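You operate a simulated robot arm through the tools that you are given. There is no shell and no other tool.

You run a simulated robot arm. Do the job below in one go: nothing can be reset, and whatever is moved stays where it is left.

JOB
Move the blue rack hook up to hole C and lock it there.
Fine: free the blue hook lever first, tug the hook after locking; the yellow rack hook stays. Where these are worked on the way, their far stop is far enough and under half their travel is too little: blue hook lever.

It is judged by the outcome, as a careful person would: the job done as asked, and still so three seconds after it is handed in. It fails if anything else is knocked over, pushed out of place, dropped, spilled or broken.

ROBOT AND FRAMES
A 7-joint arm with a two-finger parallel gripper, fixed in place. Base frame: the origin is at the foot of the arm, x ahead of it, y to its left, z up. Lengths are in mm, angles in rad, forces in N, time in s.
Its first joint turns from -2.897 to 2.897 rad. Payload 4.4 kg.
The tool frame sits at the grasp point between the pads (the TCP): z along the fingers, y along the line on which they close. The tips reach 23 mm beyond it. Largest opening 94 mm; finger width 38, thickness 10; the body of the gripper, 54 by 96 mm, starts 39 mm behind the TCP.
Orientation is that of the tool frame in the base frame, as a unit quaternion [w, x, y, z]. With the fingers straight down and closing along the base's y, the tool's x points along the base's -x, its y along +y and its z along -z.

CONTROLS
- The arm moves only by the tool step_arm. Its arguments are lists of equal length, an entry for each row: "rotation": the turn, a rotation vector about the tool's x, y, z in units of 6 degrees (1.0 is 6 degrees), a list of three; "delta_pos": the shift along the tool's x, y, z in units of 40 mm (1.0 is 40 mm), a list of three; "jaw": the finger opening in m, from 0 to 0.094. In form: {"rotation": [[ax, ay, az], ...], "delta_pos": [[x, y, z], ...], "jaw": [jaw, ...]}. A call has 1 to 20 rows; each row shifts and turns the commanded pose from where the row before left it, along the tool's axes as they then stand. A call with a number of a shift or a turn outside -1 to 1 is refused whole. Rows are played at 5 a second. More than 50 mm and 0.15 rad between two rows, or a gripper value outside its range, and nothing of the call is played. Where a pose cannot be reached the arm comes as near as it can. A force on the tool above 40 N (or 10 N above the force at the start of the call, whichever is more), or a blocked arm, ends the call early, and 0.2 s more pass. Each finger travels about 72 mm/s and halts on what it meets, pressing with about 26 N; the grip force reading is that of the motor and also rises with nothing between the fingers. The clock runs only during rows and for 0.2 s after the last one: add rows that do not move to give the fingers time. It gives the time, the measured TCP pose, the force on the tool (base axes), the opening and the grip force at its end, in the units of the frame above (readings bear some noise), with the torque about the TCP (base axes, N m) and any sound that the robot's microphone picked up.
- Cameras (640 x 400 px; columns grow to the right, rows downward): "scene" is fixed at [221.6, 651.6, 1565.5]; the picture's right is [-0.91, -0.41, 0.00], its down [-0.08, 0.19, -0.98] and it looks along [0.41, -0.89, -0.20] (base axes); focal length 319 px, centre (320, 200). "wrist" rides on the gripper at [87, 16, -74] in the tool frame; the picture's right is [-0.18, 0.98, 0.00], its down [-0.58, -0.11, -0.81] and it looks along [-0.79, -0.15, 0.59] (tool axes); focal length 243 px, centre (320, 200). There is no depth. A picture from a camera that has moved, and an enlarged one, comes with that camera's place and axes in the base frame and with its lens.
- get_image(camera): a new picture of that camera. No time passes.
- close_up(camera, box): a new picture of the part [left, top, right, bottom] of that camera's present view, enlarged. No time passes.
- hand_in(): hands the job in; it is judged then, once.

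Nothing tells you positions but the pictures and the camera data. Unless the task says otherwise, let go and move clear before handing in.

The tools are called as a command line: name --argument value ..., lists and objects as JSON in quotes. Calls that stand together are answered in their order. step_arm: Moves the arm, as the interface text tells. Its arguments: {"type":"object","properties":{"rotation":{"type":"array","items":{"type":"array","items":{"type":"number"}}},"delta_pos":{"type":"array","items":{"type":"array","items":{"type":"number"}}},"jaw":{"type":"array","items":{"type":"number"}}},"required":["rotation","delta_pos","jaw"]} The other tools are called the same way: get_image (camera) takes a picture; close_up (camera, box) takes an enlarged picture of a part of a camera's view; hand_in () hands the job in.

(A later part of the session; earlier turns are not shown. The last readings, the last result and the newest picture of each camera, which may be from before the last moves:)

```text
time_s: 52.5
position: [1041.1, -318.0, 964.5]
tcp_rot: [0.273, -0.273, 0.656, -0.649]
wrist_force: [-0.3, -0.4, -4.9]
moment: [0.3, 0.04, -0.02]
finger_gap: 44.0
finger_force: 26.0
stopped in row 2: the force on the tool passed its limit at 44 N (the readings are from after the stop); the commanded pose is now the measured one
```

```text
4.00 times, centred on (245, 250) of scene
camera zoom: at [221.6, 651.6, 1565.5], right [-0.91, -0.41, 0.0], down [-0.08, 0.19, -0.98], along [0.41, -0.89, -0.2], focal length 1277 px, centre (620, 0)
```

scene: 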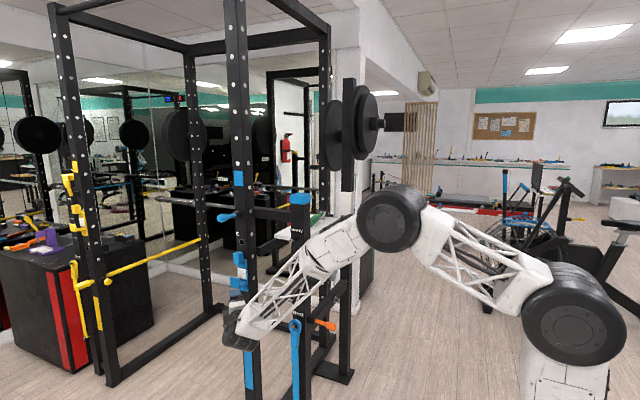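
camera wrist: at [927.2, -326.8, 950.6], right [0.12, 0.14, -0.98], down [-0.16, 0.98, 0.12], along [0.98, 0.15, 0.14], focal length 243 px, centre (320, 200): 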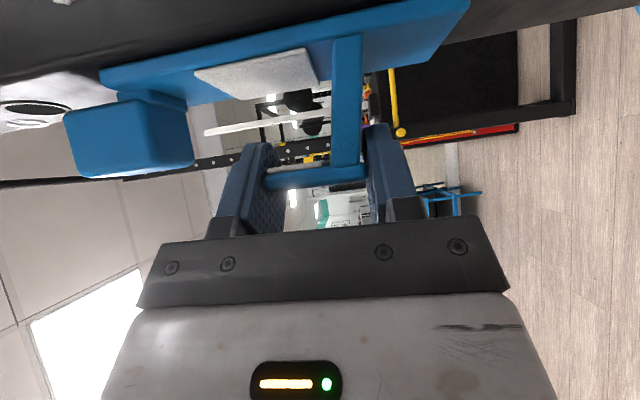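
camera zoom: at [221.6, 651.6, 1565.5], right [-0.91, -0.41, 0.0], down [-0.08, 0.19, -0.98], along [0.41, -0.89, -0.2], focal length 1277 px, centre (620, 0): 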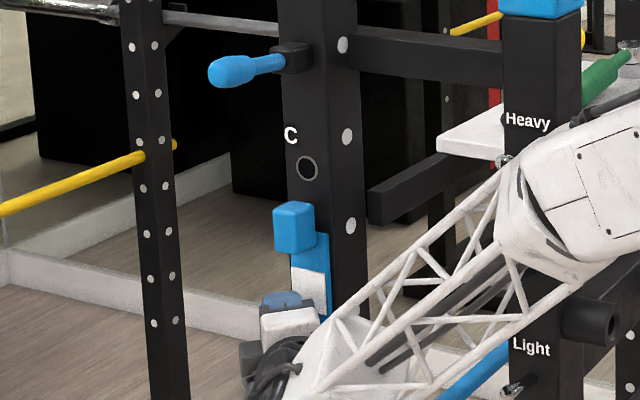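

The lift stopped after about 2–3 mm, so something still holds the hook, perhaps a pin in the hole. I'll test whether it draws straight out (+y) first.

step_arm --rotation '[[0, 0, 0], [0, 0, 0], [0, 0, 0]]' --delta_pos '[[-0.0355, 0, -0.035], [-0.0355, 0, -0.035], [0, 0, 0]]' --jaw '[0.036, 0.036, 0.036]'

get_image --camera "wrist"

```text
time_s: 53.3
position: [1041.8, -313.0, 966.5]
tcp_rot: [0.273, -0.273, 0.656, -0.649]
wrist_force: [0.4, 0.2, -7.6]
moment: [0.5, 0.07, 0.01]
finger_gap: 44.1
finger_force: 25.7
```

```text
taken
camera wrist: at [927.3, -323.0, 951.3], right [0.13, 0.14, -0.98], down [-0.16, 0.98, 0.12], along [0.98, 0.15, 0.15], focal length 243 px, centre (320, 200)
```

wrist: 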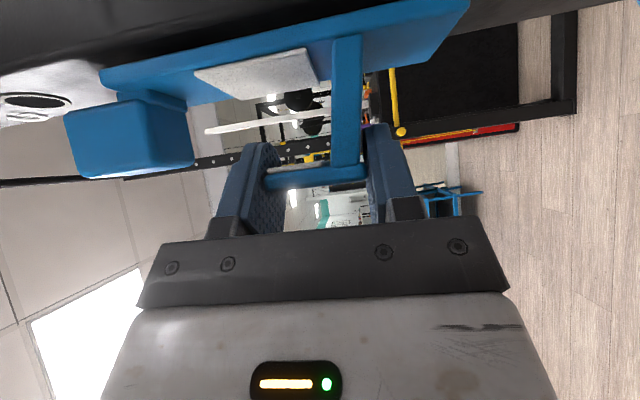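

The hook follows the gripper outwards with no resistance, so it draws out of hole B on a pin. I'll pull another 10 mm and look for the pin.

step_arm --rotation '[[0, 0, 0], [0, 0, 0], [0, 0, 0], [0, 0, 0], [0, 0, 0], [0, 0, 0]]' --delta_pos '[[-0.0355, 0, -0.035], [-0.0355, 0, -0.035], [-0.0355, 0, -0.035], [-0.0355, 0, -0.035], [-0.0355, 0, -0.035], [0, 0, 0]]' --jaw '[0.036, 0.036, 0.036, 0.036, 0.036, 0.036]'

get_image --camera "wrist"

close_up --camera "wrist" --box '[0, 0, 480, 200]'

close_up --camera "scene" --box '[195, 200, 295, 300]'

```text
time_s: 54.7
position: [1041.5, -305.8, 967.0]
tcp_rot: [0.274, -0.272, 0.656, -0.648]
wrist_force: [-1.2, -4.1, -13.4]
moment: [1.05, -0.03, -0.08]
finger_gap: 44.4
finger_force: 25.6
```

```text
taken
camera wrist: at [927.0, -313.0, 951.7], right [0.13, 0.14, -0.98], down [-0.16, 0.98, 0.12], along [0.98, 0.15, 0.15], focal length 243 px, centre (320, 200)
```

wrist: 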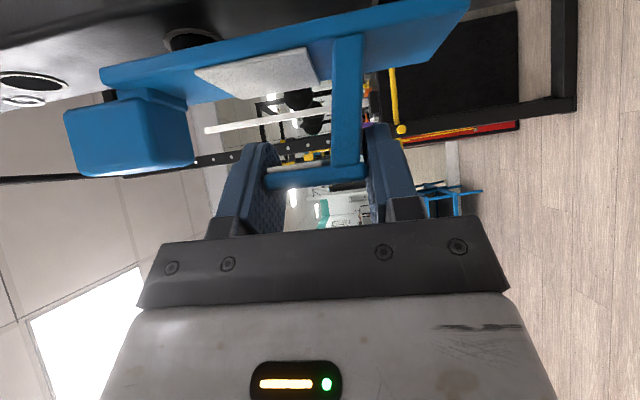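

```text
1.33 times, centred on (240, 100) of wrist
camera zoom: at [927.0, -313.0, 951.7], right [0.13, 0.14, -0.98], down [-0.16, 0.98, 0.12], along [0.98, 0.15, 0.15], focal length 324 px, centre (427, 333)
```

zoom: 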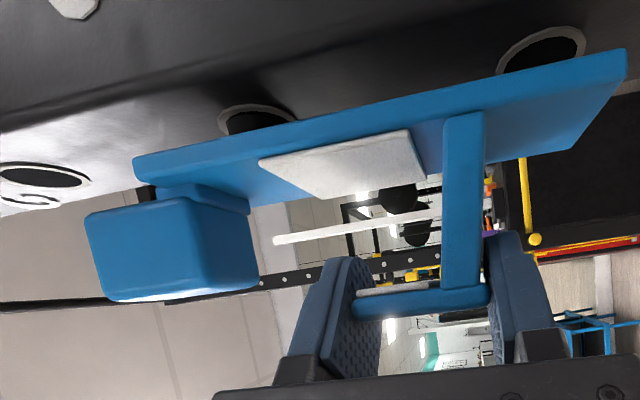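

```text
4.00 times, centred on (245, 250) of scene
camera zoom: at [221.6, 651.6, 1565.5], right [-0.91, -0.41, 0.0], down [-0.08, 0.19, -0.98], along [0.41, -0.89, -0.2], focal length 1277 px, centre (620, 0)
```

zoom: 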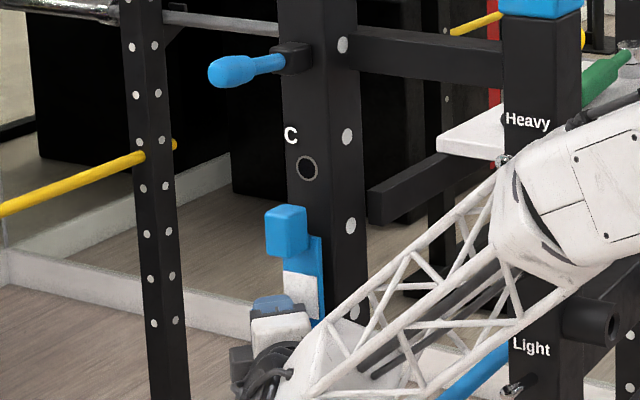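

The plate now stands about 13 mm off the upright and holes A and B show behind it. A slight pull-back force is building, so I'll check whether this is the end of the pull-out travel.

step_arm --rotation '[[0, 0, 0], [0, 0, 0], [0, 0, 0]]' --delta_pos '[[-0.0355, 0, -0.035], [-0.0355, 0, -0.035], [0, 0, 0]]' --jaw '[0.036, 0.036, 0.036]'

close_up --camera "wrist" --box '[0, 0, 480, 200]'

```text
time_s: 55.5
position: [1041.6, -300.5, 966.6]
tcp_rot: [0.273, -0.272, 0.655, -0.649]
wrist_force: [-1.3, -1.6, -12.0]
moment: [0.98, -0.01, -0.13]
finger_gap: 44.3
finger_force: 26.4
```

```text
1.33 times, centred on (240, 100) of wrist
camera zoom: at [927.3, -309.1, 952.1], right [0.13, 0.14, -0.98], down [-0.16, 0.98, 0.12], along [0.98, 0.15, 0.15], focal length 324 px, centre (427, 333)
```

zoom: 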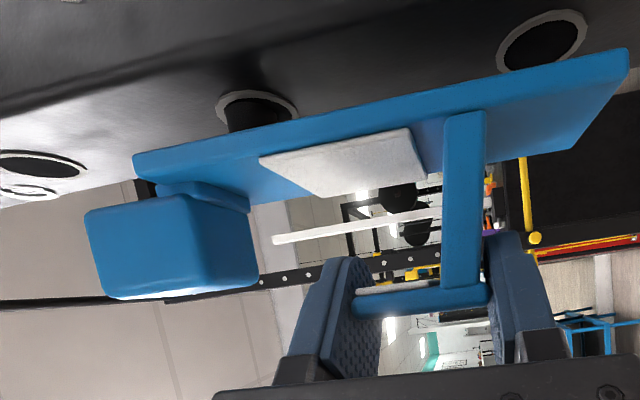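

A dark pin is visible bridging hole B and the plate. I'll keep drawing it out.

step_arm --rotation '[[0, 0, 0], [0, 0, 0], [0, 0, 0], [0, 0, 0], [0, 0, 0]]' --delta_pos '[[-0.0355, 0, -0.035], [-0.0355, 0, -0.035], [-0.0355, 0, -0.035], [-0.0355, 0, -0.035], [0, 0, 0]]' --jaw '[0.036, 0.036, 0.036, 0.036, 0.036]'

close_up --camera "wrist" --box '[0, 0, 480, 200]'

close_up --camera "scene" --box '[195, 200, 295, 300]'

```text
time_s: 56.7
position: [1043.1, -293.0, 966.9]
tcp_rot: [0.273, -0.273, 0.656, -0.649]
wrist_force: [0.2, -1.4, -12.1]
moment: [0.99, 0.13, -0.04]
finger_gap: 43.7
finger_force: 25.8
```

```text
1.33 times, centred on (240, 100) of wrist
camera zoom: at [927.4, -301.0, 952.1], right [0.13, 0.14, -0.98], down [-0.16, 0.98, 0.12], along [0.98, 0.15, 0.15], focal length 324 px, centre (427, 333)
```

zoom: 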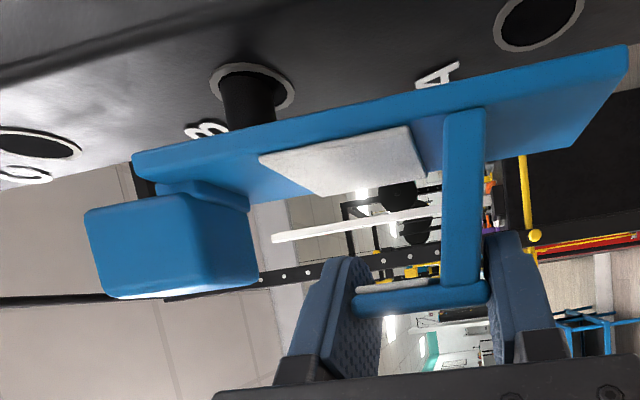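

```text
4.00 times, centred on (245, 250) of scene
camera zoom: at [221.6, 651.6, 1565.5], right [-0.91, -0.41, 0.0], down [-0.08, 0.19, -0.98], along [0.41, -0.89, -0.2], focal length 1277 px, centre (620, 0)
```

zoom: 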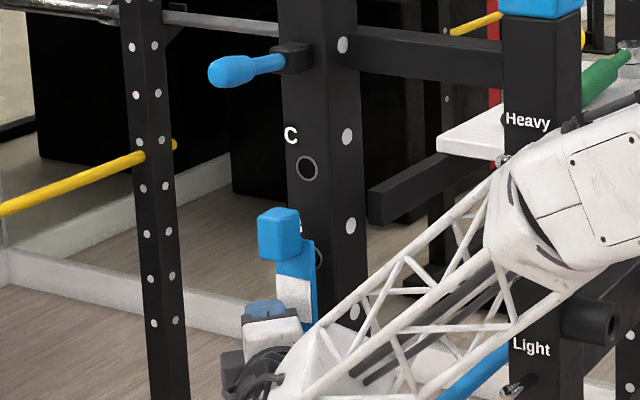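

The pin is well visible now and about 26 mm out, still in hole B. The load acts out at the pin, which suggests I'm holding it slightly high against the hole's top. I'll lower 2 mm to ease it.

step_arm --rotation '[[0, 0, 0], [0, 0, 0]]' --delta_pos '[[0, 0.05, 0], [0, 0, 0]]' --jaw '[0.036, 0.036]'

close_up --camera "wrist" --box '[60, 20, 260, 150]'

```text
time_s: 57.3
position: [1042.0, -292.9, 965.1]
tcp_rot: [0.272, -0.273, 0.655, -0.65]
wrist_force: [0.0, 0.0, -5.6]
moment: [0.33, 0.07, -0.01]
finger_gap: 43.8
finger_force: 25.9
```

```text
3.08 times, centred on (160, 85) of wrist
camera zoom: at [927.5, -301.3, 950.3], right [0.13, 0.14, -0.98], down [-0.16, 0.98, 0.12], along [0.98, 0.15, 0.15], focal length 746 px, centre (812, 554)
```

zoom: 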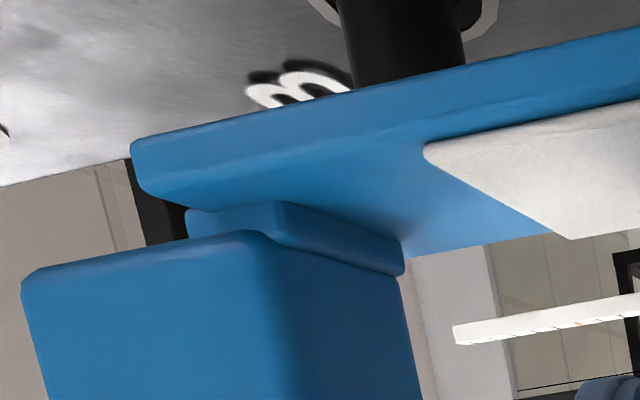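

The load dropped to about 5.6 N, roughly the hook's own weight. I'll continue drawing the pin out.

step_arm --rotation '[[0, 0, 0], [0, 0, 0], [0, 0, 0], [0, 0, 0], [0, 0, 0], [0, 0, 0]]' --delta_pos '[[-0.0355, 0, -0.035], [-0.0355, 0, -0.035], [-0.0355, 0, -0.035], [-0.0355, 0, -0.035], [-0.0355, 0, -0.035], [0, 0, 0]]' --jaw '[0.036, 0.036, 0.036, 0.036, 0.036, 0.036]'

close_up --camera "wrist" --box '[0, 0, 480, 200]'

close_up --camera "scene" --box '[195, 200, 295, 300]'

```text
time_s: 58.7
position: [1042.4, -282.2, 967.4]
tcp_rot: [0.273, -0.273, 0.655, -0.649]
wrist_force: [0.3, -0.6, -5.6]
moment: [0.32, 0.05, 0.01]
finger_gap: 44.1
finger_force: 26.5
```

```text
1.33 times, centred on (240, 100) of wrist
camera zoom: at [927.3, -291.5, 950.3], right [0.13, 0.14, -0.98], down [-0.16, 0.98, 0.12], along [0.98, 0.15, 0.15], focal length 324 px, centre (427, 333)
```

zoom: 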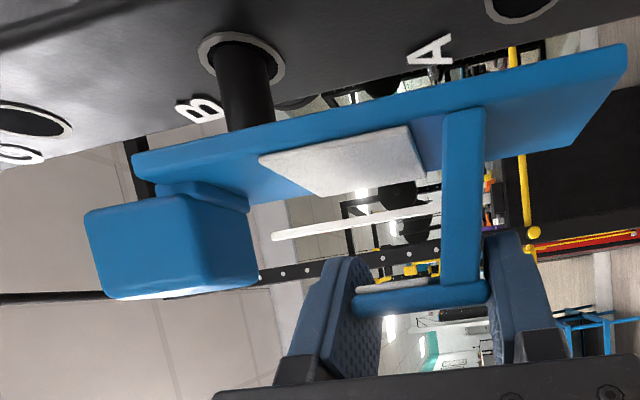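

```text
4.00 times, centred on (245, 250) of scene
camera zoom: at [221.6, 651.6, 1565.5], right [-0.91, -0.41, 0.0], down [-0.08, 0.19, -0.98], along [0.41, -0.89, -0.2], focal length 1277 px, centre (620, 0)
```

zoom: 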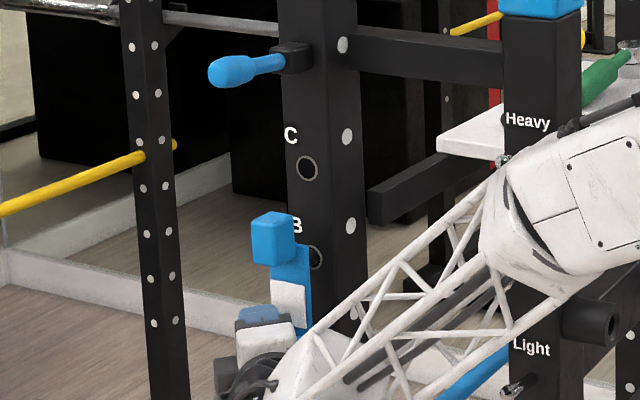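

The pin still reaches into hole B at 36 mm drawn, and the grip is steady. I'll pull 10 mm more.

step_arm --rotation '[[0, 0, 0], [0, 0, 0], [0, 0, 0], [0, 0, 0], [0, 0, 0], [0, 0, 0]]' --delta_pos '[[-0.0355, 0, -0.035], [-0.0355, 0, -0.035], [-0.0355, 0, -0.035], [-0.0355, 0, -0.035], [-0.0355, 0, -0.035], [0, 0, 0]]' --jaw '[0.036, 0.036, 0.036, 0.036, 0.036, 0.036]'

close_up --camera "wrist" --box '[0, 0, 480, 200]'

close_up --camera "scene" --box '[215, 220, 275, 280]'

```text
time_s: 60.1
position: [1041.6, -272.1, 966.4]
tcp_rot: [0.273, -0.273, 0.655, -0.649]
wrist_force: [-0.6, -0.4, -5.3]
moment: [0.32, 0.01, 0.01]
finger_gap: 44.0
finger_force: 25.9
```

```text
1.33 times, centred on (240, 100) of wrist
camera zoom: at [927.0, -281.4, 950.2], right [0.13, 0.14, -0.98], down [-0.16, 0.98, 0.12], along [0.98, 0.15, 0.15], focal length 324 px, centre (427, 333)
```

zoom: 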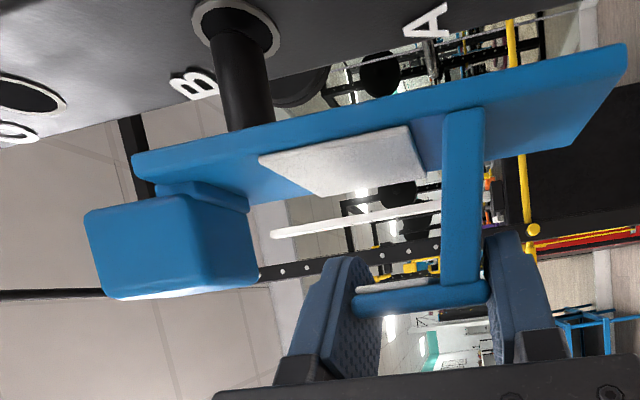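

```text
6.67 times, centred on (245, 250) of scene
camera zoom: at [221.6, 651.6, 1565.5], right [-0.91, -0.41, 0.0], down [-0.08, 0.19, -0.98], along [0.41, -0.89, -0.2], focal length 2128 px, centre (820, -133)
```

zoom: 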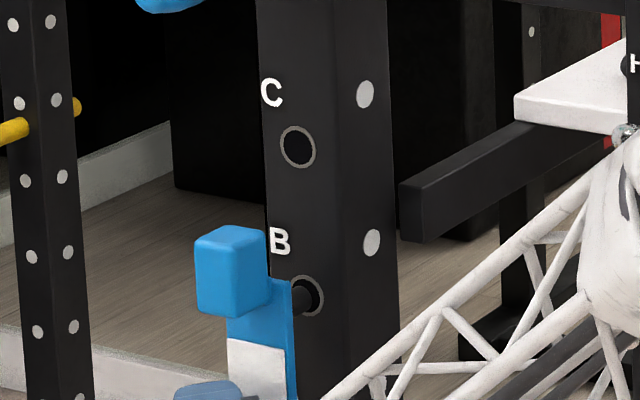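

The pin end looks close to the mouth of hole B. I'll pull another 8 mm and zoom in on it.

step_arm --rotation '[[0, 0, 0], [0, 0, 0], [0, 0, 0], [0, 0, 0], [0, 0, 0]]' --delta_pos '[[-0.0355, 0, -0.035], [-0.0355, 0, -0.035], [-0.0355, 0, -0.035], [-0.0355, 0, -0.035], [0, 0, 0]]' --jaw '[0.036, 0.036, 0.036, 0.036, 0.036]'

close_up --camera "wrist" --box '[100, 0, 300, 120]'

close_up --camera "scene" --box '[225, 235, 265, 275]'

```text
time_s: 61.3
position: [1042.1, -265.1, 965.5]
tcp_rot: [0.272, -0.273, 0.656, -0.649]
wrist_force: [0.1, -0.9, -5.4]
moment: [0.36, 0.04, 0.06]
finger_gap: 43.7
finger_force: 26.0
```

```text
3.20 times, centred on (200, 60) of wrist
camera zoom: at [927.2, -273.5, 950.2], right [0.13, 0.14, -0.98], down [-0.16, 0.98, 0.12], along [0.98, 0.15, 0.15], focal length 776 px, centre (704, 648)
```

zoom: 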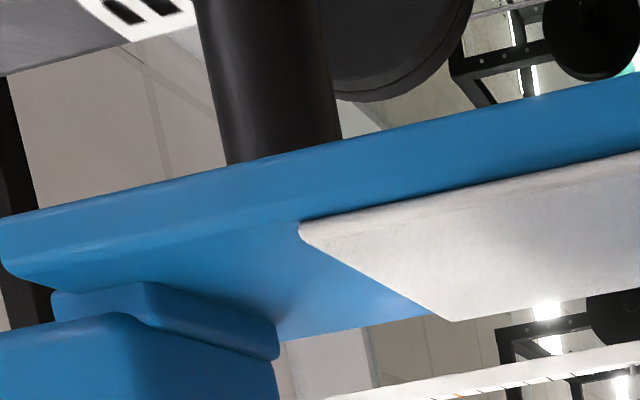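

```text
10.00 times, centred on (245, 255) of scene
camera zoom: at [221.6, 651.6, 1565.5], right [-0.91, -0.41, 0.0], down [-0.08, 0.19, -0.98], along [0.41, -0.89, -0.2], focal length 3192 px, centre (1070, -350)
```

zoom: 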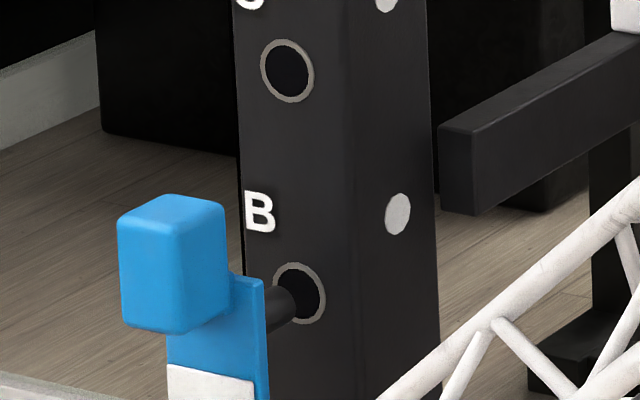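

I can't yet tell whether the tip has cleared. I'll draw out 10 mm more.

step_arm --rotation '[[0, 0, 0], [0, 0, 0], [0, 0, 0], [0, 0, 0], [0, 0, 0], [0, 0, 0]]' --delta_pos '[[-0.0355, 0, -0.035], [-0.0355, 0, -0.035], [-0.0355, 0, -0.035], [-0.0355, 0, -0.035], [-0.0355, 0, -0.035], [0, 0, 0]]' --jaw '[0.036, 0.036, 0.036, 0.036, 0.036, 0.036]'

get_image --camera "wrist"

close_up --camera "scene" --box '[225, 235, 265, 275]'

```text
time_s: 62.7
position: [1040.5, -255.5, 966.0]
tcp_rot: [0.273, -0.273, 0.656, -0.649]
wrist_force: [-1.2, -0.5, -5.8]
moment: [0.29, 0.08, -0.01]
finger_gap: 44.0
finger_force: 25.6
```

```text
taken
camera wrist: at [927.0, -263.7, 950.4], right [0.13, 0.14, -0.98], down [-0.16, 0.98, 0.12], along [0.98, 0.15, 0.15], focal length 243 px, centre (320, 200)
```

wrist: 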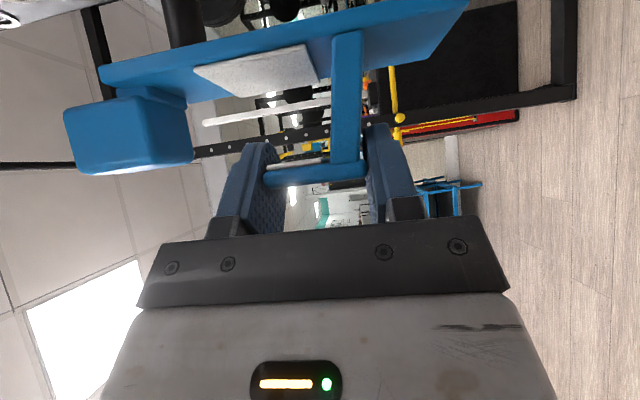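

```text
10.00 times, centred on (245, 255) of scene
camera zoom: at [221.6, 651.6, 1565.5], right [-0.91, -0.41, 0.0], down [-0.08, 0.19, -0.98], along [0.41, -0.89, -0.2], focal length 3192 px, centre (1070, -350)
```

zoom: 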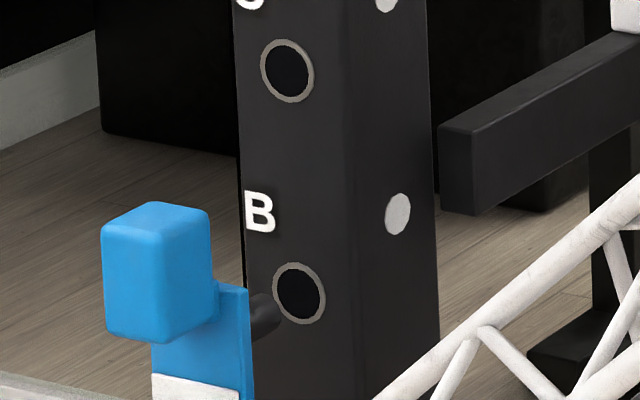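

The pin tip is now clear of the upright by roughly 20 mm, with hole B fully visible. I'll zoom in to check whether the pin is level before raising it to C.

close_up --camera "scene" --box '[230, 245, 254, 269]'

close_up --camera "wrist" --box '[60, 0, 260, 120]'

get_image --camera "scene"

```text
16.00 times, centred on (242, 257) of scene
camera zoom: at [221.6, 651.6, 1565.5], right [-0.91, -0.41, 0.0], down [-0.08, 0.19, -0.98], along [0.41, -0.89, -0.2], focal length 5107 px, centre (1568, -712)
```

zoom: 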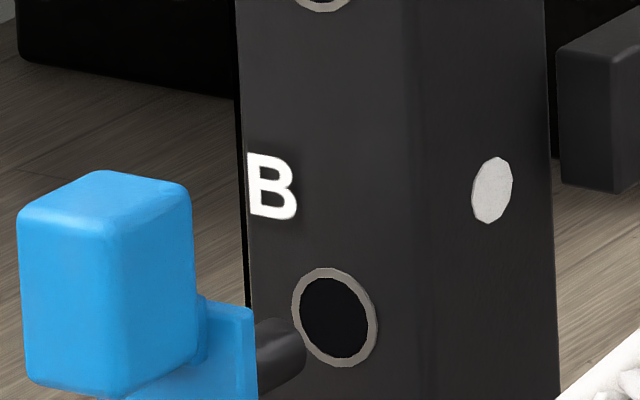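

```text
3.20 times, centred on (160, 60) of wrist
camera zoom: at [927.0, -263.7, 950.4], right [0.13, 0.14, -0.98], down [-0.16, 0.98, 0.12], along [0.98, 0.15, 0.15], focal length 776 px, centre (832, 648)
```

zoom: 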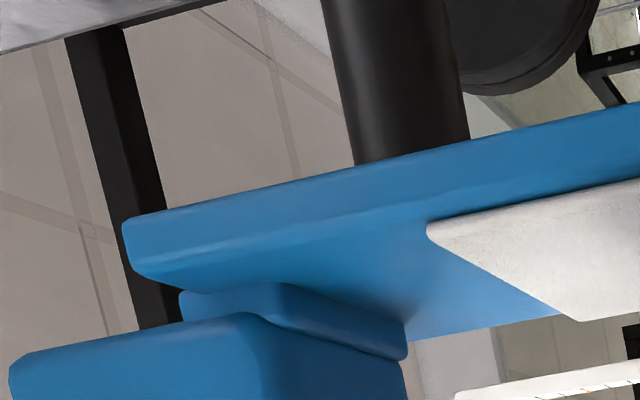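

```text
taken
```

scene: 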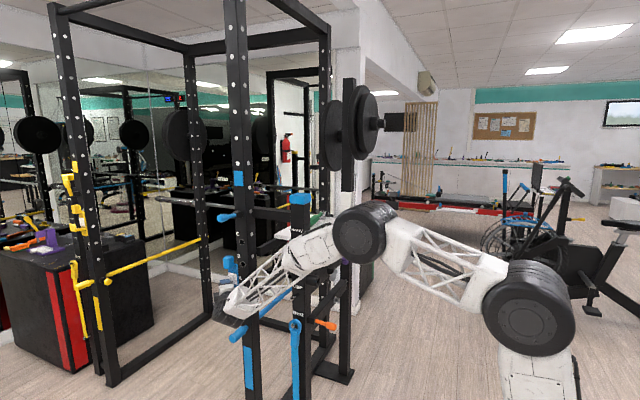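

The pin is level to within about half a degree. It needs to rise about 96 mm with a small +1.5 mm shift in x to line up with hole C at z ≈ 1119. I'll raise it now.

step_arm --rotation '[[0, 0, 0], [0, 0, 0], [0, 0, 0], [0, 0, 0], [0, 0, 0], [0, 0, 0], [0, 0, 0], [0, 0, 0], [0, 0, 0], [0, 0, 0], [0, 0, 0], [0, 0, 0], [0, 0, 0], [0, 0, 0], [0, 0, 0], [0, 0, 0], [0, 0, 0]]' --delta_pos '[[-0.026, -0.15, 0.027], [0, -0.15, 0], [0, -0.15, 0], [0, -0.15, 0], [0, -0.15, 0], [0, -0.15, 0], [0, -0.15, 0], [0, -0.15, 0], [0, -0.15, 0], [0, -0.15, 0], [0, -0.15, 0], [0, -0.15, 0], [0, -0.15, 0], [0, -0.15, 0], [0, -0.15, 0], [0, -0.15, 0], [0, 0, 0]]' --jaw '[0.036, 0.036, 0.036, 0.036, 0.036, 0.036, 0.036, 0.036, 0.036, 0.036, 0.036, 0.036, 0.036, 0.036, 0.036, 0.036, 0.036]'

get_image --camera "wrist"

close_up --camera "scene" --box '[220, 215, 260, 255]'

get_image --camera "scene"

```text
time_s: 66.3
position: [1042.5, -255.3, 1061.8]
tcp_rot: [0.273, -0.274, 0.655, -0.649]
wrist_force: [-0.6, -0.7, -5.3]
moment: [0.31, 0.05, -0.02]
finger_gap: 44.0
finger_force: 25.8
```

```text
taken
camera wrist: at [928.5, -264.6, 1046.5], right [0.13, 0.14, -0.98], down [-0.17, 0.98, 0.12], along [0.98, 0.15, 0.15], focal length 243 px, centre (320, 200)
```

wrist: 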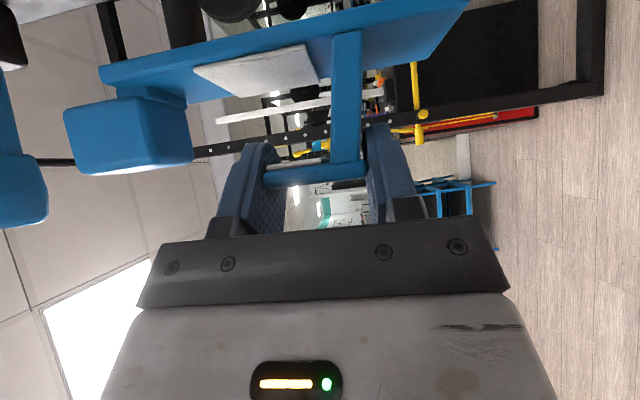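

```text
10.00 times, centred on (240, 235) of scene
camera zoom: at [221.6, 651.6, 1565.5], right [-0.91, -0.41, 0.0], down [-0.08, 0.19, -0.98], along [0.41, -0.89, -0.2], focal length 3192 px, centre (1120, -150)
```

zoom: 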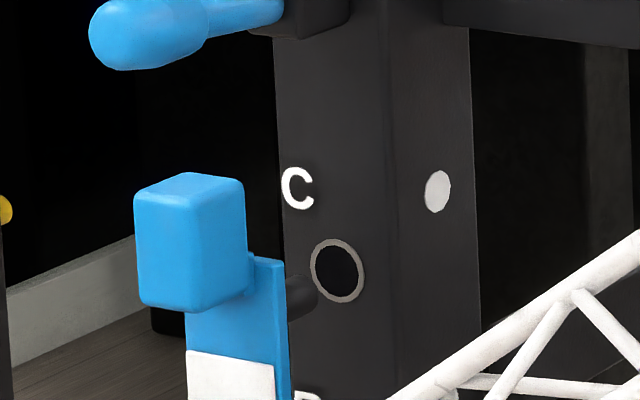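

```text
taken
```

scene: 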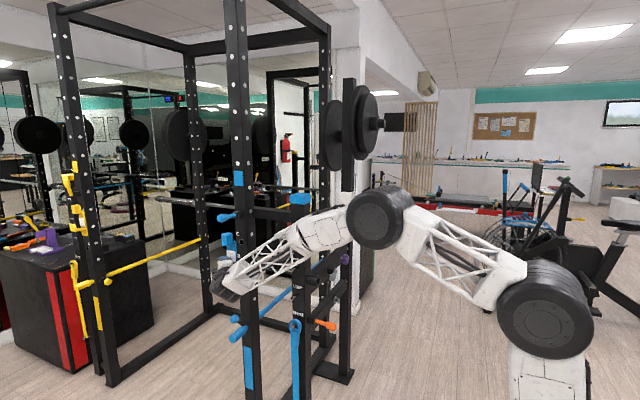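

The pin is up at hole C's level. I'll zoom in to check its alignment with the hole before inserting.

close_up --camera "scene" --box '[230, 227, 254, 251]'

close_up --camera "wrist" --box '[60, 0, 260, 120]'

```text
16.00 times, centred on (242, 239) of scene
camera zoom: at [221.6, 651.6, 1565.5], right [-0.91, -0.41, 0.0], down [-0.08, 0.19, -0.98], along [0.41, -0.89, -0.2], focal length 5107 px, centre (1568, -424)
```

zoom: 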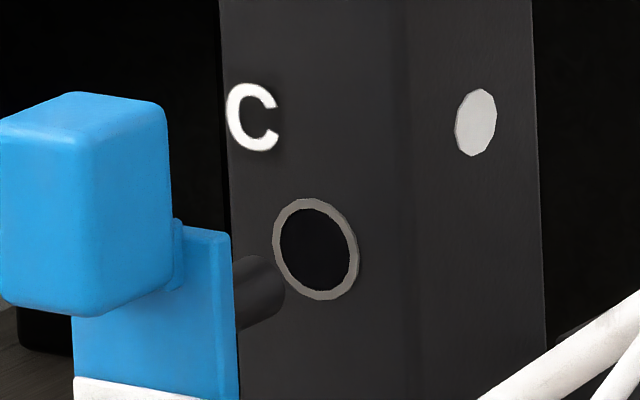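

```text
3.20 times, centred on (160, 60) of wrist
camera zoom: at [928.5, -264.6, 1046.5], right [0.13, 0.14, -0.98], down [-0.17, 0.98, 0.12], along [0.98, 0.15, 0.15], focal length 776 px, centre (832, 648)
```

zoom: 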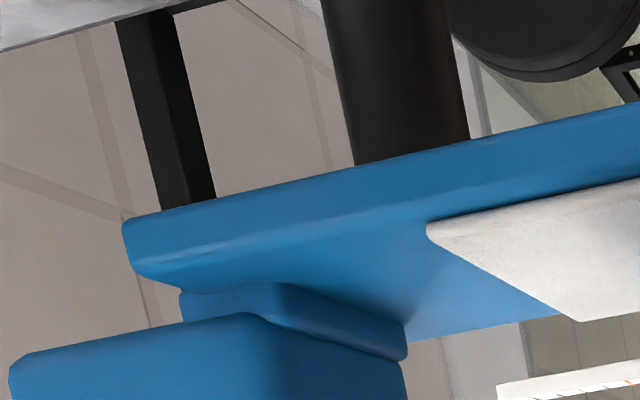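

The pin is about 1.5 mm low relative to the hole centre. I'll correct that and bring the tip to within a few millimetres of the hole.

step_arm --rotation '[[0, 0, 0], [0, 0, 0], [0, 0, 0], [0, 0, 0], [0, 0, 0], [0, 0, 0], [0, 0, 0]]' --delta_pos '[[-0.0123, -0.0375, 0.0124], [0.071, 0, 0.07], [0.071, 0, 0.07], [0.071, 0, 0.07], [0.071, 0, 0.07], [0.0355, 0, 0.035], [0, 0, 0]]' --jaw '[0.036, 0.036, 0.036, 0.036, 0.036, 0.036, 0.036]'

close_up --camera "scene" --box '[230, 227, 254, 251]'

get_image --camera "wrist"

```text
time_s: 67.9
position: [1044.6, -273.5, 1062.7]
tcp_rot: [0.273, -0.272, 0.656, -0.649]
wrist_force: [0.6, 0.0, -5.6]
moment: [0.29, 0.02, -0.04]
finger_gap: 43.9
finger_force: 25.8
```

```text
16.00 times, centred on (242, 239) of scene
camera zoom: at [221.6, 651.6, 1565.5], right [-0.91, -0.41, 0.0], down [-0.08, 0.19, -0.98], along [0.41, -0.89, -0.2], focal length 5107 px, centre (1568, -424)
```

zoom: 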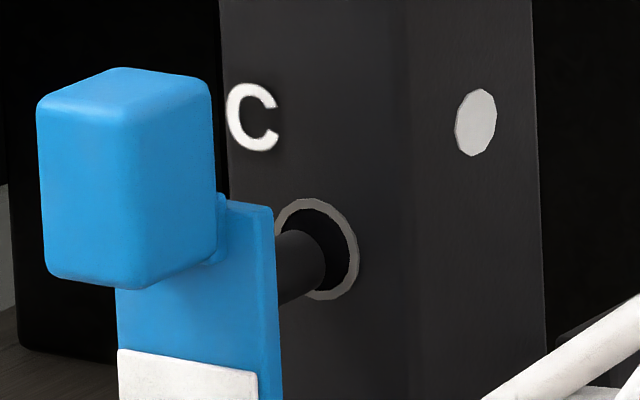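

```text
taken
camera wrist: at [929.5, -282.5, 1047.6], right [0.13, 0.14, -0.98], down [-0.16, 0.98, 0.12], along [0.98, 0.15, 0.15], focal length 243 px, centre (320, 200)
```

wrist: 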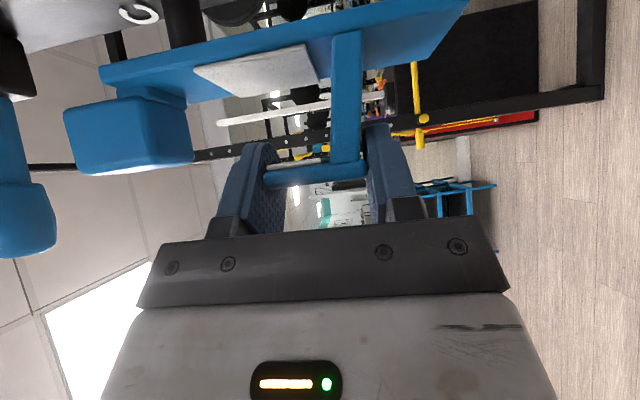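

The pin is about to enter hole C and is still a touch low but within clearance. I'll raise it 1.2 mm and push in 16 mm while watching the force.

step_arm --rotation '[[0, 0, 0], [0, 0, 0], [0, 0, 0], [0, 0, 0], [0, 0, 0], [0, 0, 0], [0, 0, 0]]' --delta_pos '[[0, -0.03, 0], [0.0355, 0, 0.035], [0.0355, 0, 0.035], [0.0533, 0, 0.0525], [0.0533, 0, 0.0525], [0.071, 0, 0.07], [0, 0, 0]]' --jaw '[0.036, 0.036, 0.036, 0.036, 0.036, 0.036, 0.036]'

close_up --camera "scene" --box '[230, 227, 254, 251]'

close_up --camera "wrist" --box '[60, 0, 260, 120]'

```text
time_s: 69.5
position: [1044.4, -287.2, 1063.2]
tcp_rot: [0.272, -0.273, 0.655, -0.649]
wrist_force: [0.0, 0.2, -5.2]
moment: [0.33, 0.03, 0.04]
finger_gap: 43.8
finger_force: 25.7
```

```text
16.00 times, centred on (242, 239) of scene
camera zoom: at [221.6, 651.6, 1565.5], right [-0.91, -0.41, 0.0], down [-0.08, 0.19, -0.98], along [0.41, -0.89, -0.2], focal length 5107 px, centre (1568, -424)
```

zoom: 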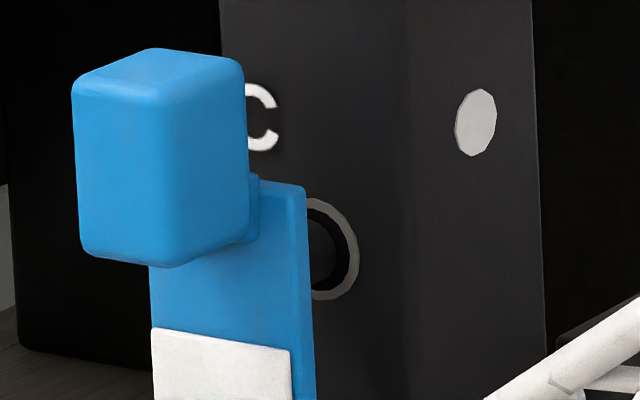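

```text
3.20 times, centred on (160, 60) of wrist
camera zoom: at [930.0, -296.3, 1048.8], right [0.13, 0.14, -0.98], down [-0.17, 0.98, 0.12], along [0.98, 0.15, 0.15], focal length 776 px, centre (832, 648)
```

zoom: 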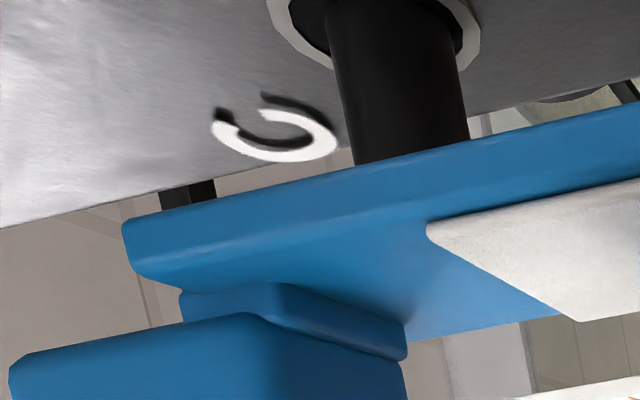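

The pin has entered hole C cleanly with no contact force. I'll continue inserting.

step_arm --rotation '[[0, 0, 0], [0, 0, 0], [0, 0, 0], [0, 0, 0], [0, 0, 0], [0, 0, 0], [0, 0, 0], [0, 0, 0]]' --delta_pos '[[0.0533, -0.01, 0.0525], [0.0533, -0.01, 0.0525], [0.0533, 0, 0.0525], [0.0533, 0, 0.0525], [0.0533, 0, 0.0525], [0.0533, 0, 0.0525], [0.0533, 0, 0.0525], [0, 0, 0]]' --jaw '[0.036, 0.036, 0.036, 0.036, 0.036, 0.036, 0.036, 0.036]'

close_up --camera "scene" --box '[225, 222, 255, 252]'

close_up --camera "wrist" --box '[60, 0, 260, 120]'

```text
time_s: 71.3
position: [1045.6, -309.0, 1065.2]
tcp_rot: [0.273, -0.272, 0.656, -0.649]
wrist_force: [0.1, -0.4, -4.8]
moment: [0.32, 0.05, -0.01]
finger_gap: 43.9
finger_force: 25.2
```

```text
13.33 times, centred on (240, 237) of scene
camera zoom: at [221.6, 651.6, 1565.5], right [-0.91, -0.41, 0.0], down [-0.08, 0.19, -0.98], along [0.41, -0.89, -0.2], focal length 4256 px, centre (1387, -293)
```

zoom: 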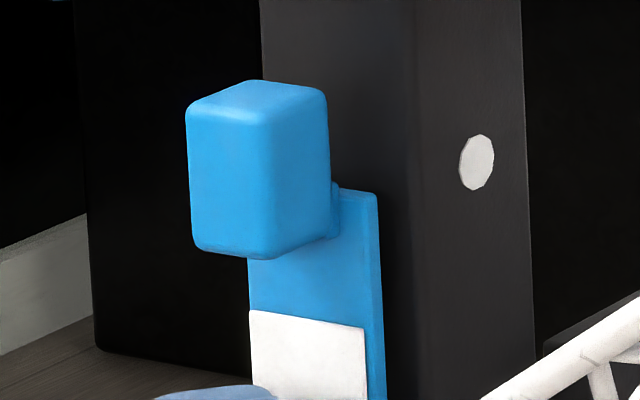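

```text
3.20 times, centred on (160, 60) of wrist
camera zoom: at [930.0, -317.1, 1049.5], right [0.13, 0.14, -0.98], down [-0.16, 0.98, 0.12], along [0.98, 0.15, 0.15], focal length 776 px, centre (832, 648)
```

zoom: 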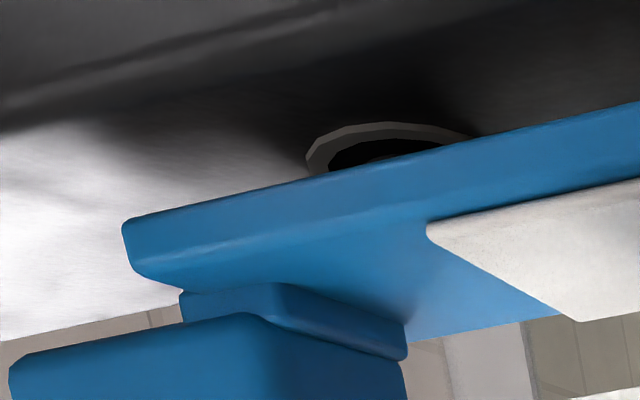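

The plate is within about 10 mm of the upright. I'll continue gently until it seats.

step_arm --rotation '[[0, 0, 0], [0, 0, 0], [0, 0, 0], [0, 0, 0], [0, 0, 0]]' --delta_pos '[[0.0355, 0, 0.035], [0.0355, 0, 0.035], [0.0355, 0, 0.035], [0.0355, 0, 0.035], [0, 0, 0]]' --jaw '[0.036, 0.036, 0.036, 0.036, 0.036]'

close_up --camera "wrist" --box '[60, 0, 260, 120]'

```text
time_s: 72.5
position: [1044.5, -315.7, 1064.6]
tcp_rot: [0.273, -0.273, 0.655, -0.649]
wrist_force: [0.1, -0.9, -5.2]
moment: [0.29, 0.02, 0.04]
finger_gap: 43.9
finger_force: 25.6
```

```text
3.20 times, centred on (160, 60) of wrist
camera zoom: at [930.1, -324.9, 1049.4], right [0.13, 0.14, -0.98], down [-0.16, 0.98, 0.12], along [0.98, 0.15, 0.15], focal length 776 px, centre (832, 648)
```

zoom: 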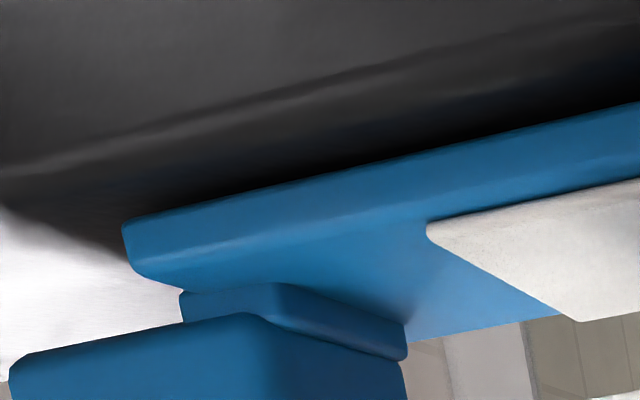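

Almost seated. I'll take a few more small steps until it touches.

step_arm --rotation '[[0, 0, 0], [0, 0, 0], [0, 0, 0], [0, 0, 0], [0, 0, 0]]' --delta_pos '[[0.018, 0, 0.0175], [0.018, 0, 0.0175], [0.018, 0, 0.0175], [0, 0, 0], [0, 0, 0]]' --jaw '[0.036, 0.036, 0.036, 0.036, 0.036]'

close_up --camera "wrist" --box '[60, 0, 260, 120]'

```text
time_s: 73.7
position: [1044.6, -317.1, 1064.4]
tcp_rot: [0.273, -0.273, 0.656, -0.649]
wrist_force: [4.0, 23.3, -7.3]
moment: [0.37, -0.17, 0.16]
finger_gap: 44.0
finger_force: 25.5
```

```text
3.20 times, centred on (160, 60) of wrist
camera zoom: at [930.5, -326.9, 1049.3], right [0.13, 0.14, -0.98], down [-0.17, 0.98, 0.12], along [0.98, 0.15, 0.15], focal length 776 px, centre (832, 648)
```

zoom: 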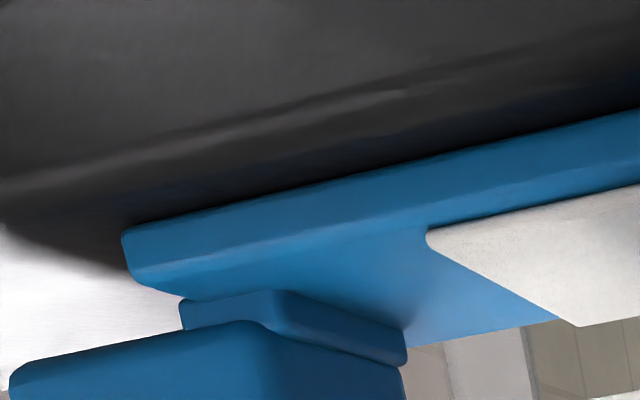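

The plate is seated against the upright (23 N contact). I'll relieve the push slightly and lower the hook until its pin takes the weight.

step_arm --rotation '[[0, 0, 0], [0, 0, 0], [0, 0, 0], [0, 0, 0], [0, 0, 0]]' --delta_pos '[[-0.012, 0.025, -0.012], [0, 0.025, 0], [0, 0, 0], [0, 0, 0], [0, 0, 0]]' --jaw '[0.036, 0.036, 0.036, 0.036, 0.036]'

```text
time_s: 74.9
position: [1043.8, -319.0, 1060.7]
tcp_rot: [0.272, -0.272, 0.656, -0.649]
wrist_force: [-0.5, 9.1, -2.2]
moment: [0.17, 0.07, -0.09]
finger_gap: 44.0
finger_force: 26.1
```

The load is transferring to the pin (now -2.2 N). I'll lower 1 mm more and ease the push.

step_arm --rotation '[[0, 0, 0], [0, 0, 0], [0, 0, 0]]' --delta_pos '[[-0.005, 0.02, -0.005], [0, 0, 0], [0, 0, 0]]' --jaw '[0.036, 0.036, 0.036]'

get_image --camera "wrist"

close_up --camera "scene" --box '[210, 205, 270, 275]'

```text
time_s: 75.7
position: [1044.0, -319.2, 1060.7]
tcp_rot: [0.273, -0.273, 0.656, -0.649]
wrist_force: [0.0, -0.6, -2.2]
moment: [0.2, -0.02, -0.04]
finger_gap: 44.0
finger_force: 26.8
```

```text
taken
camera wrist: at [930.1, -327.3, 1046.5], right [0.13, 0.14, -0.98], down [-0.16, 0.98, 0.12], along [0.98, 0.15, 0.15], focal length 243 px, centre (320, 200)
```

wrist: 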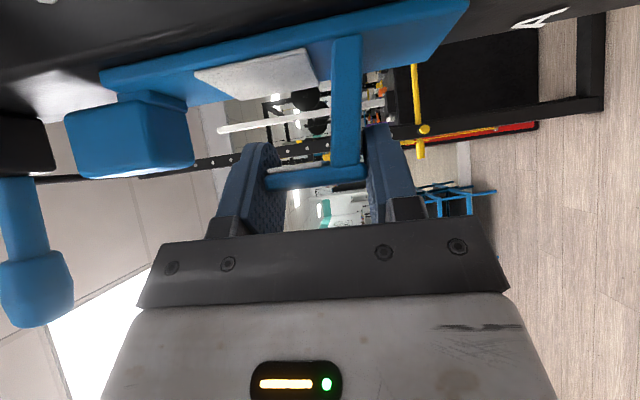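

```text
5.71 times, centred on (240, 240) of scene
camera zoom: at [221.6, 651.6, 1565.5], right [-0.91, -0.41, 0.0], down [-0.08, 0.19, -0.98], along [0.41, -0.89, -0.2], focal length 1824 px, centre (777, -29)
```

zoom: 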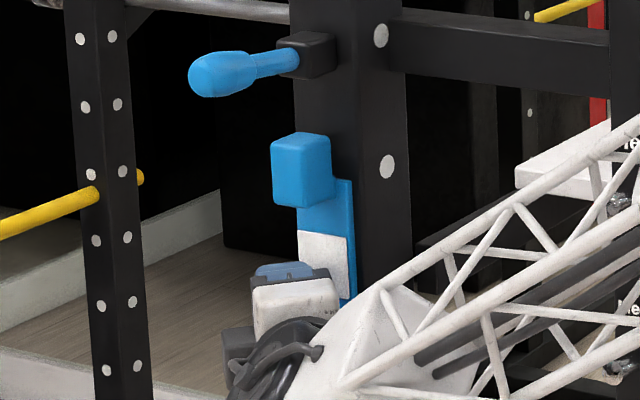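

The hook looks seated flush at C. I'll open the jaws slowly and check that it stays.

step_arm --rotation '[[0, 0, 0], [0, 0, 0], [0, 0, 0], [0, 0, 0]]' --delta_pos '[[0, 0, 0], [0, 0, 0], [0, 0, 0], [0, 0, 0]]' --jaw '[0.046, 0.05, 0.056, 0.056]'

get_image --camera "wrist"

close_up --camera "scene" --box '[210, 205, 270, 275]'

```text
time_s: 76.7
position: [1046.2, -318.7, 1061.1]
tcp_rot: [0.272, -0.272, 0.656, -0.649]
wrist_force: [-0.2, 1.3, 0.3]
moment: [-0.03, 0.02, -0.03]
finger_gap: 56.1
finger_force: 0.1
```

```text
taken
camera wrist: at [930.2, -327.0, 1046.6], right [0.13, 0.14, -0.98], down [-0.16, 0.98, 0.12], along [0.98, 0.15, 0.15], focal length 243 px, centre (320, 200)
```

wrist: 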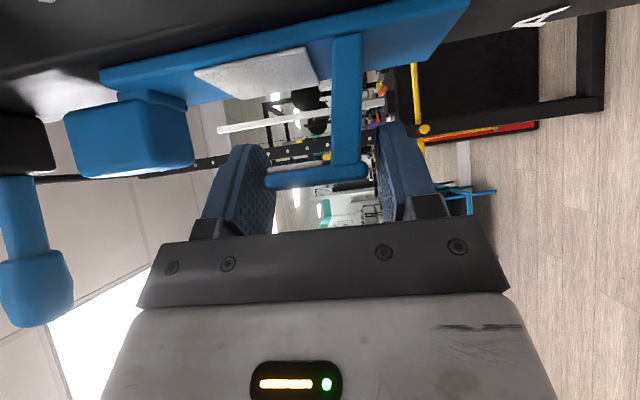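

```text
5.71 times, centred on (240, 240) of scene
camera zoom: at [221.6, 651.6, 1565.5], right [-0.91, -0.41, 0.0], down [-0.08, 0.19, -0.98], along [0.41, -0.89, -0.2], focal length 1824 px, centre (777, -29)
```

zoom: 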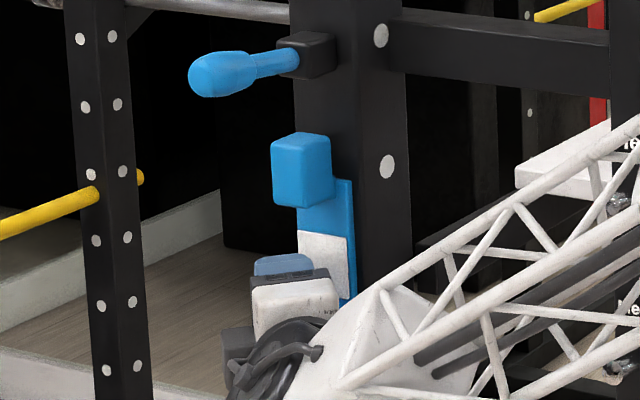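

The hook stays put with the jaws open. I'll back straight out and, keeping this orientation so the camera sees the lever in profile, close the fingers and rise to just below lever level.

step_arm --rotation '[[0, 0, 0], [0, 0, 0], [0, 0, 0], [0, 0, 0], [0, 0, 0], [0, 0, 0], [0, 0, 0]]' --delta_pos '[[0, 0, 0], [0, 0, -0.2], [0, 0, -0.5], [0, 0, -0.7], [0, 0, -0.7], [0, 0, -0.7], [0, 0, 0]]' --jaw '[0.068, 0.068, 0.068, 0.068, 0.068, 0.068, 0.068]'

get_image --camera "wrist"

close_up --camera "scene" --box '[205, 195, 285, 275]'

```text
time_s: 78.3
position: [965.3, -239.4, 1062.6]
tcp_rot: [0.273, -0.273, 0.656, -0.649]
wrist_force: [-0.5, -0.6, 0.5]
moment: [0.01, -0.03, 0.02]
finger_gap: 68.0
finger_force: 0.1
```

```text
taken
camera wrist: at [850.2, -247.4, 1047.4], right [0.13, 0.14, -0.98], down [-0.16, 0.98, 0.12], along [0.98, 0.15, 0.15], focal length 243 px, centre (320, 200)
```

wrist: 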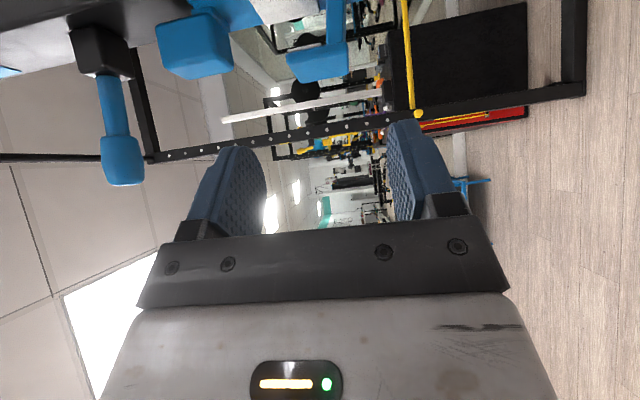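

```text
5.00 times, centred on (245, 235) of scene
camera zoom: at [221.6, 651.6, 1565.5], right [-0.91, -0.41, 0.0], down [-0.08, 0.19, -0.98], along [0.41, -0.89, -0.2], focal length 1596 px, centre (695, 25)
```

zoom: 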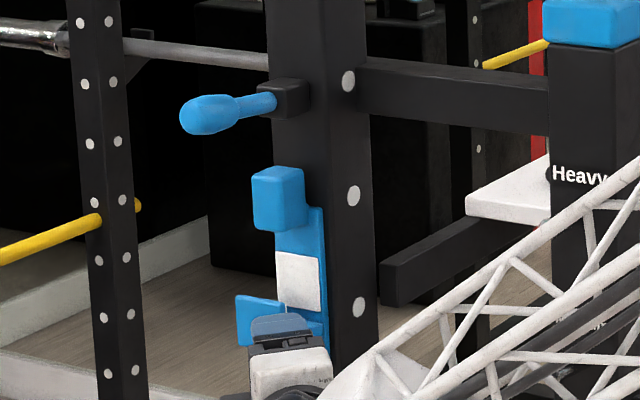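

The hook sits at C; its plate top is now at z ≈ 1149, up 100 mm from before. I'll close the fingers and rise to just under lever height.

step_arm --rotation '[[0, 0, 0], [0, 0, 0], [0, 0, 0], [0, 0, 0], [0, 0, 0]]' --delta_pos '[[0, -0.9, 0], [0, -0.9, 0], [0, -0.9, 0], [0, -0.9, 0], [0, 0, 0]]' --jaw '[0.03, 0.0, 0.0, 0.0, 0.0]'

get_image --camera "wrist"

close_up --camera "wrist" --box '[180, 0, 480, 200]'

close_up --camera "scene" --box '[205, 185, 285, 265]'

```text
time_s: 79.5
position: [965.7, -241.2, 1208.0]
tcp_rot: [0.273, -0.272, 0.655, -0.649]
wrist_force: [0.2, 0.2, -0.3]
moment: [0.0, -0.02, 0.03]
finger_gap: 0.1
finger_force: 25.8
```

```text
taken
camera wrist: at [851.3, -250.0, 1191.9], right [0.13, 0.14, -0.98], down [-0.16, 0.98, 0.12], along [0.98, 0.15, 0.15], focal length 243 px, centre (320, 200)
```

wrist: 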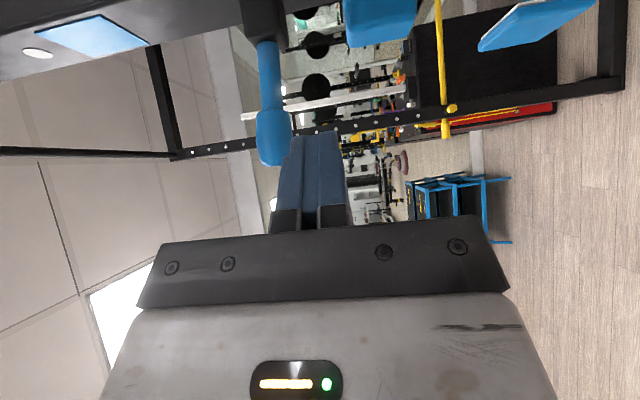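

```text
2.00 times, centred on (330, 100) of wrist
camera zoom: at [851.3, -250.0, 1191.9], right [0.13, 0.14, -0.98], down [-0.16, 0.98, 0.12], along [0.98, 0.15, 0.15], focal length 485 px, centre (300, 400)
```

zoom: 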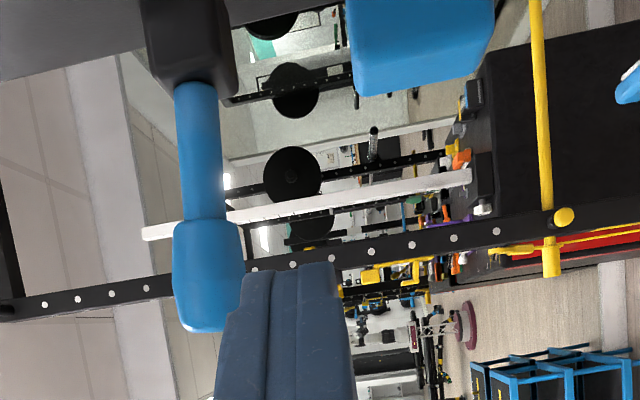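

```text
5.00 times, centred on (245, 225) of scene
camera zoom: at [221.6, 651.6, 1565.5], right [-0.91, -0.41, 0.0], down [-0.08, 0.19, -0.98], along [0.41, -0.89, -0.2], focal length 1596 px, centre (695, 75)
```

zoom: 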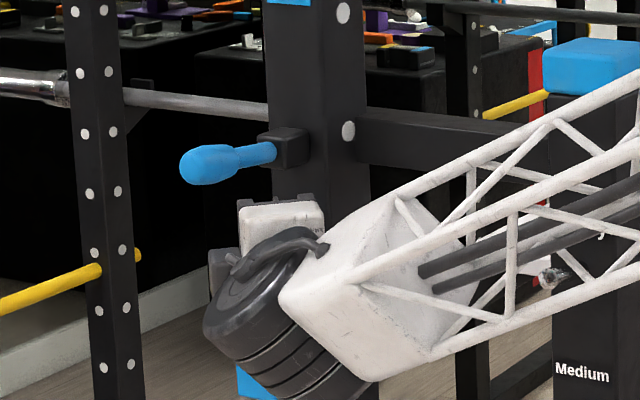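

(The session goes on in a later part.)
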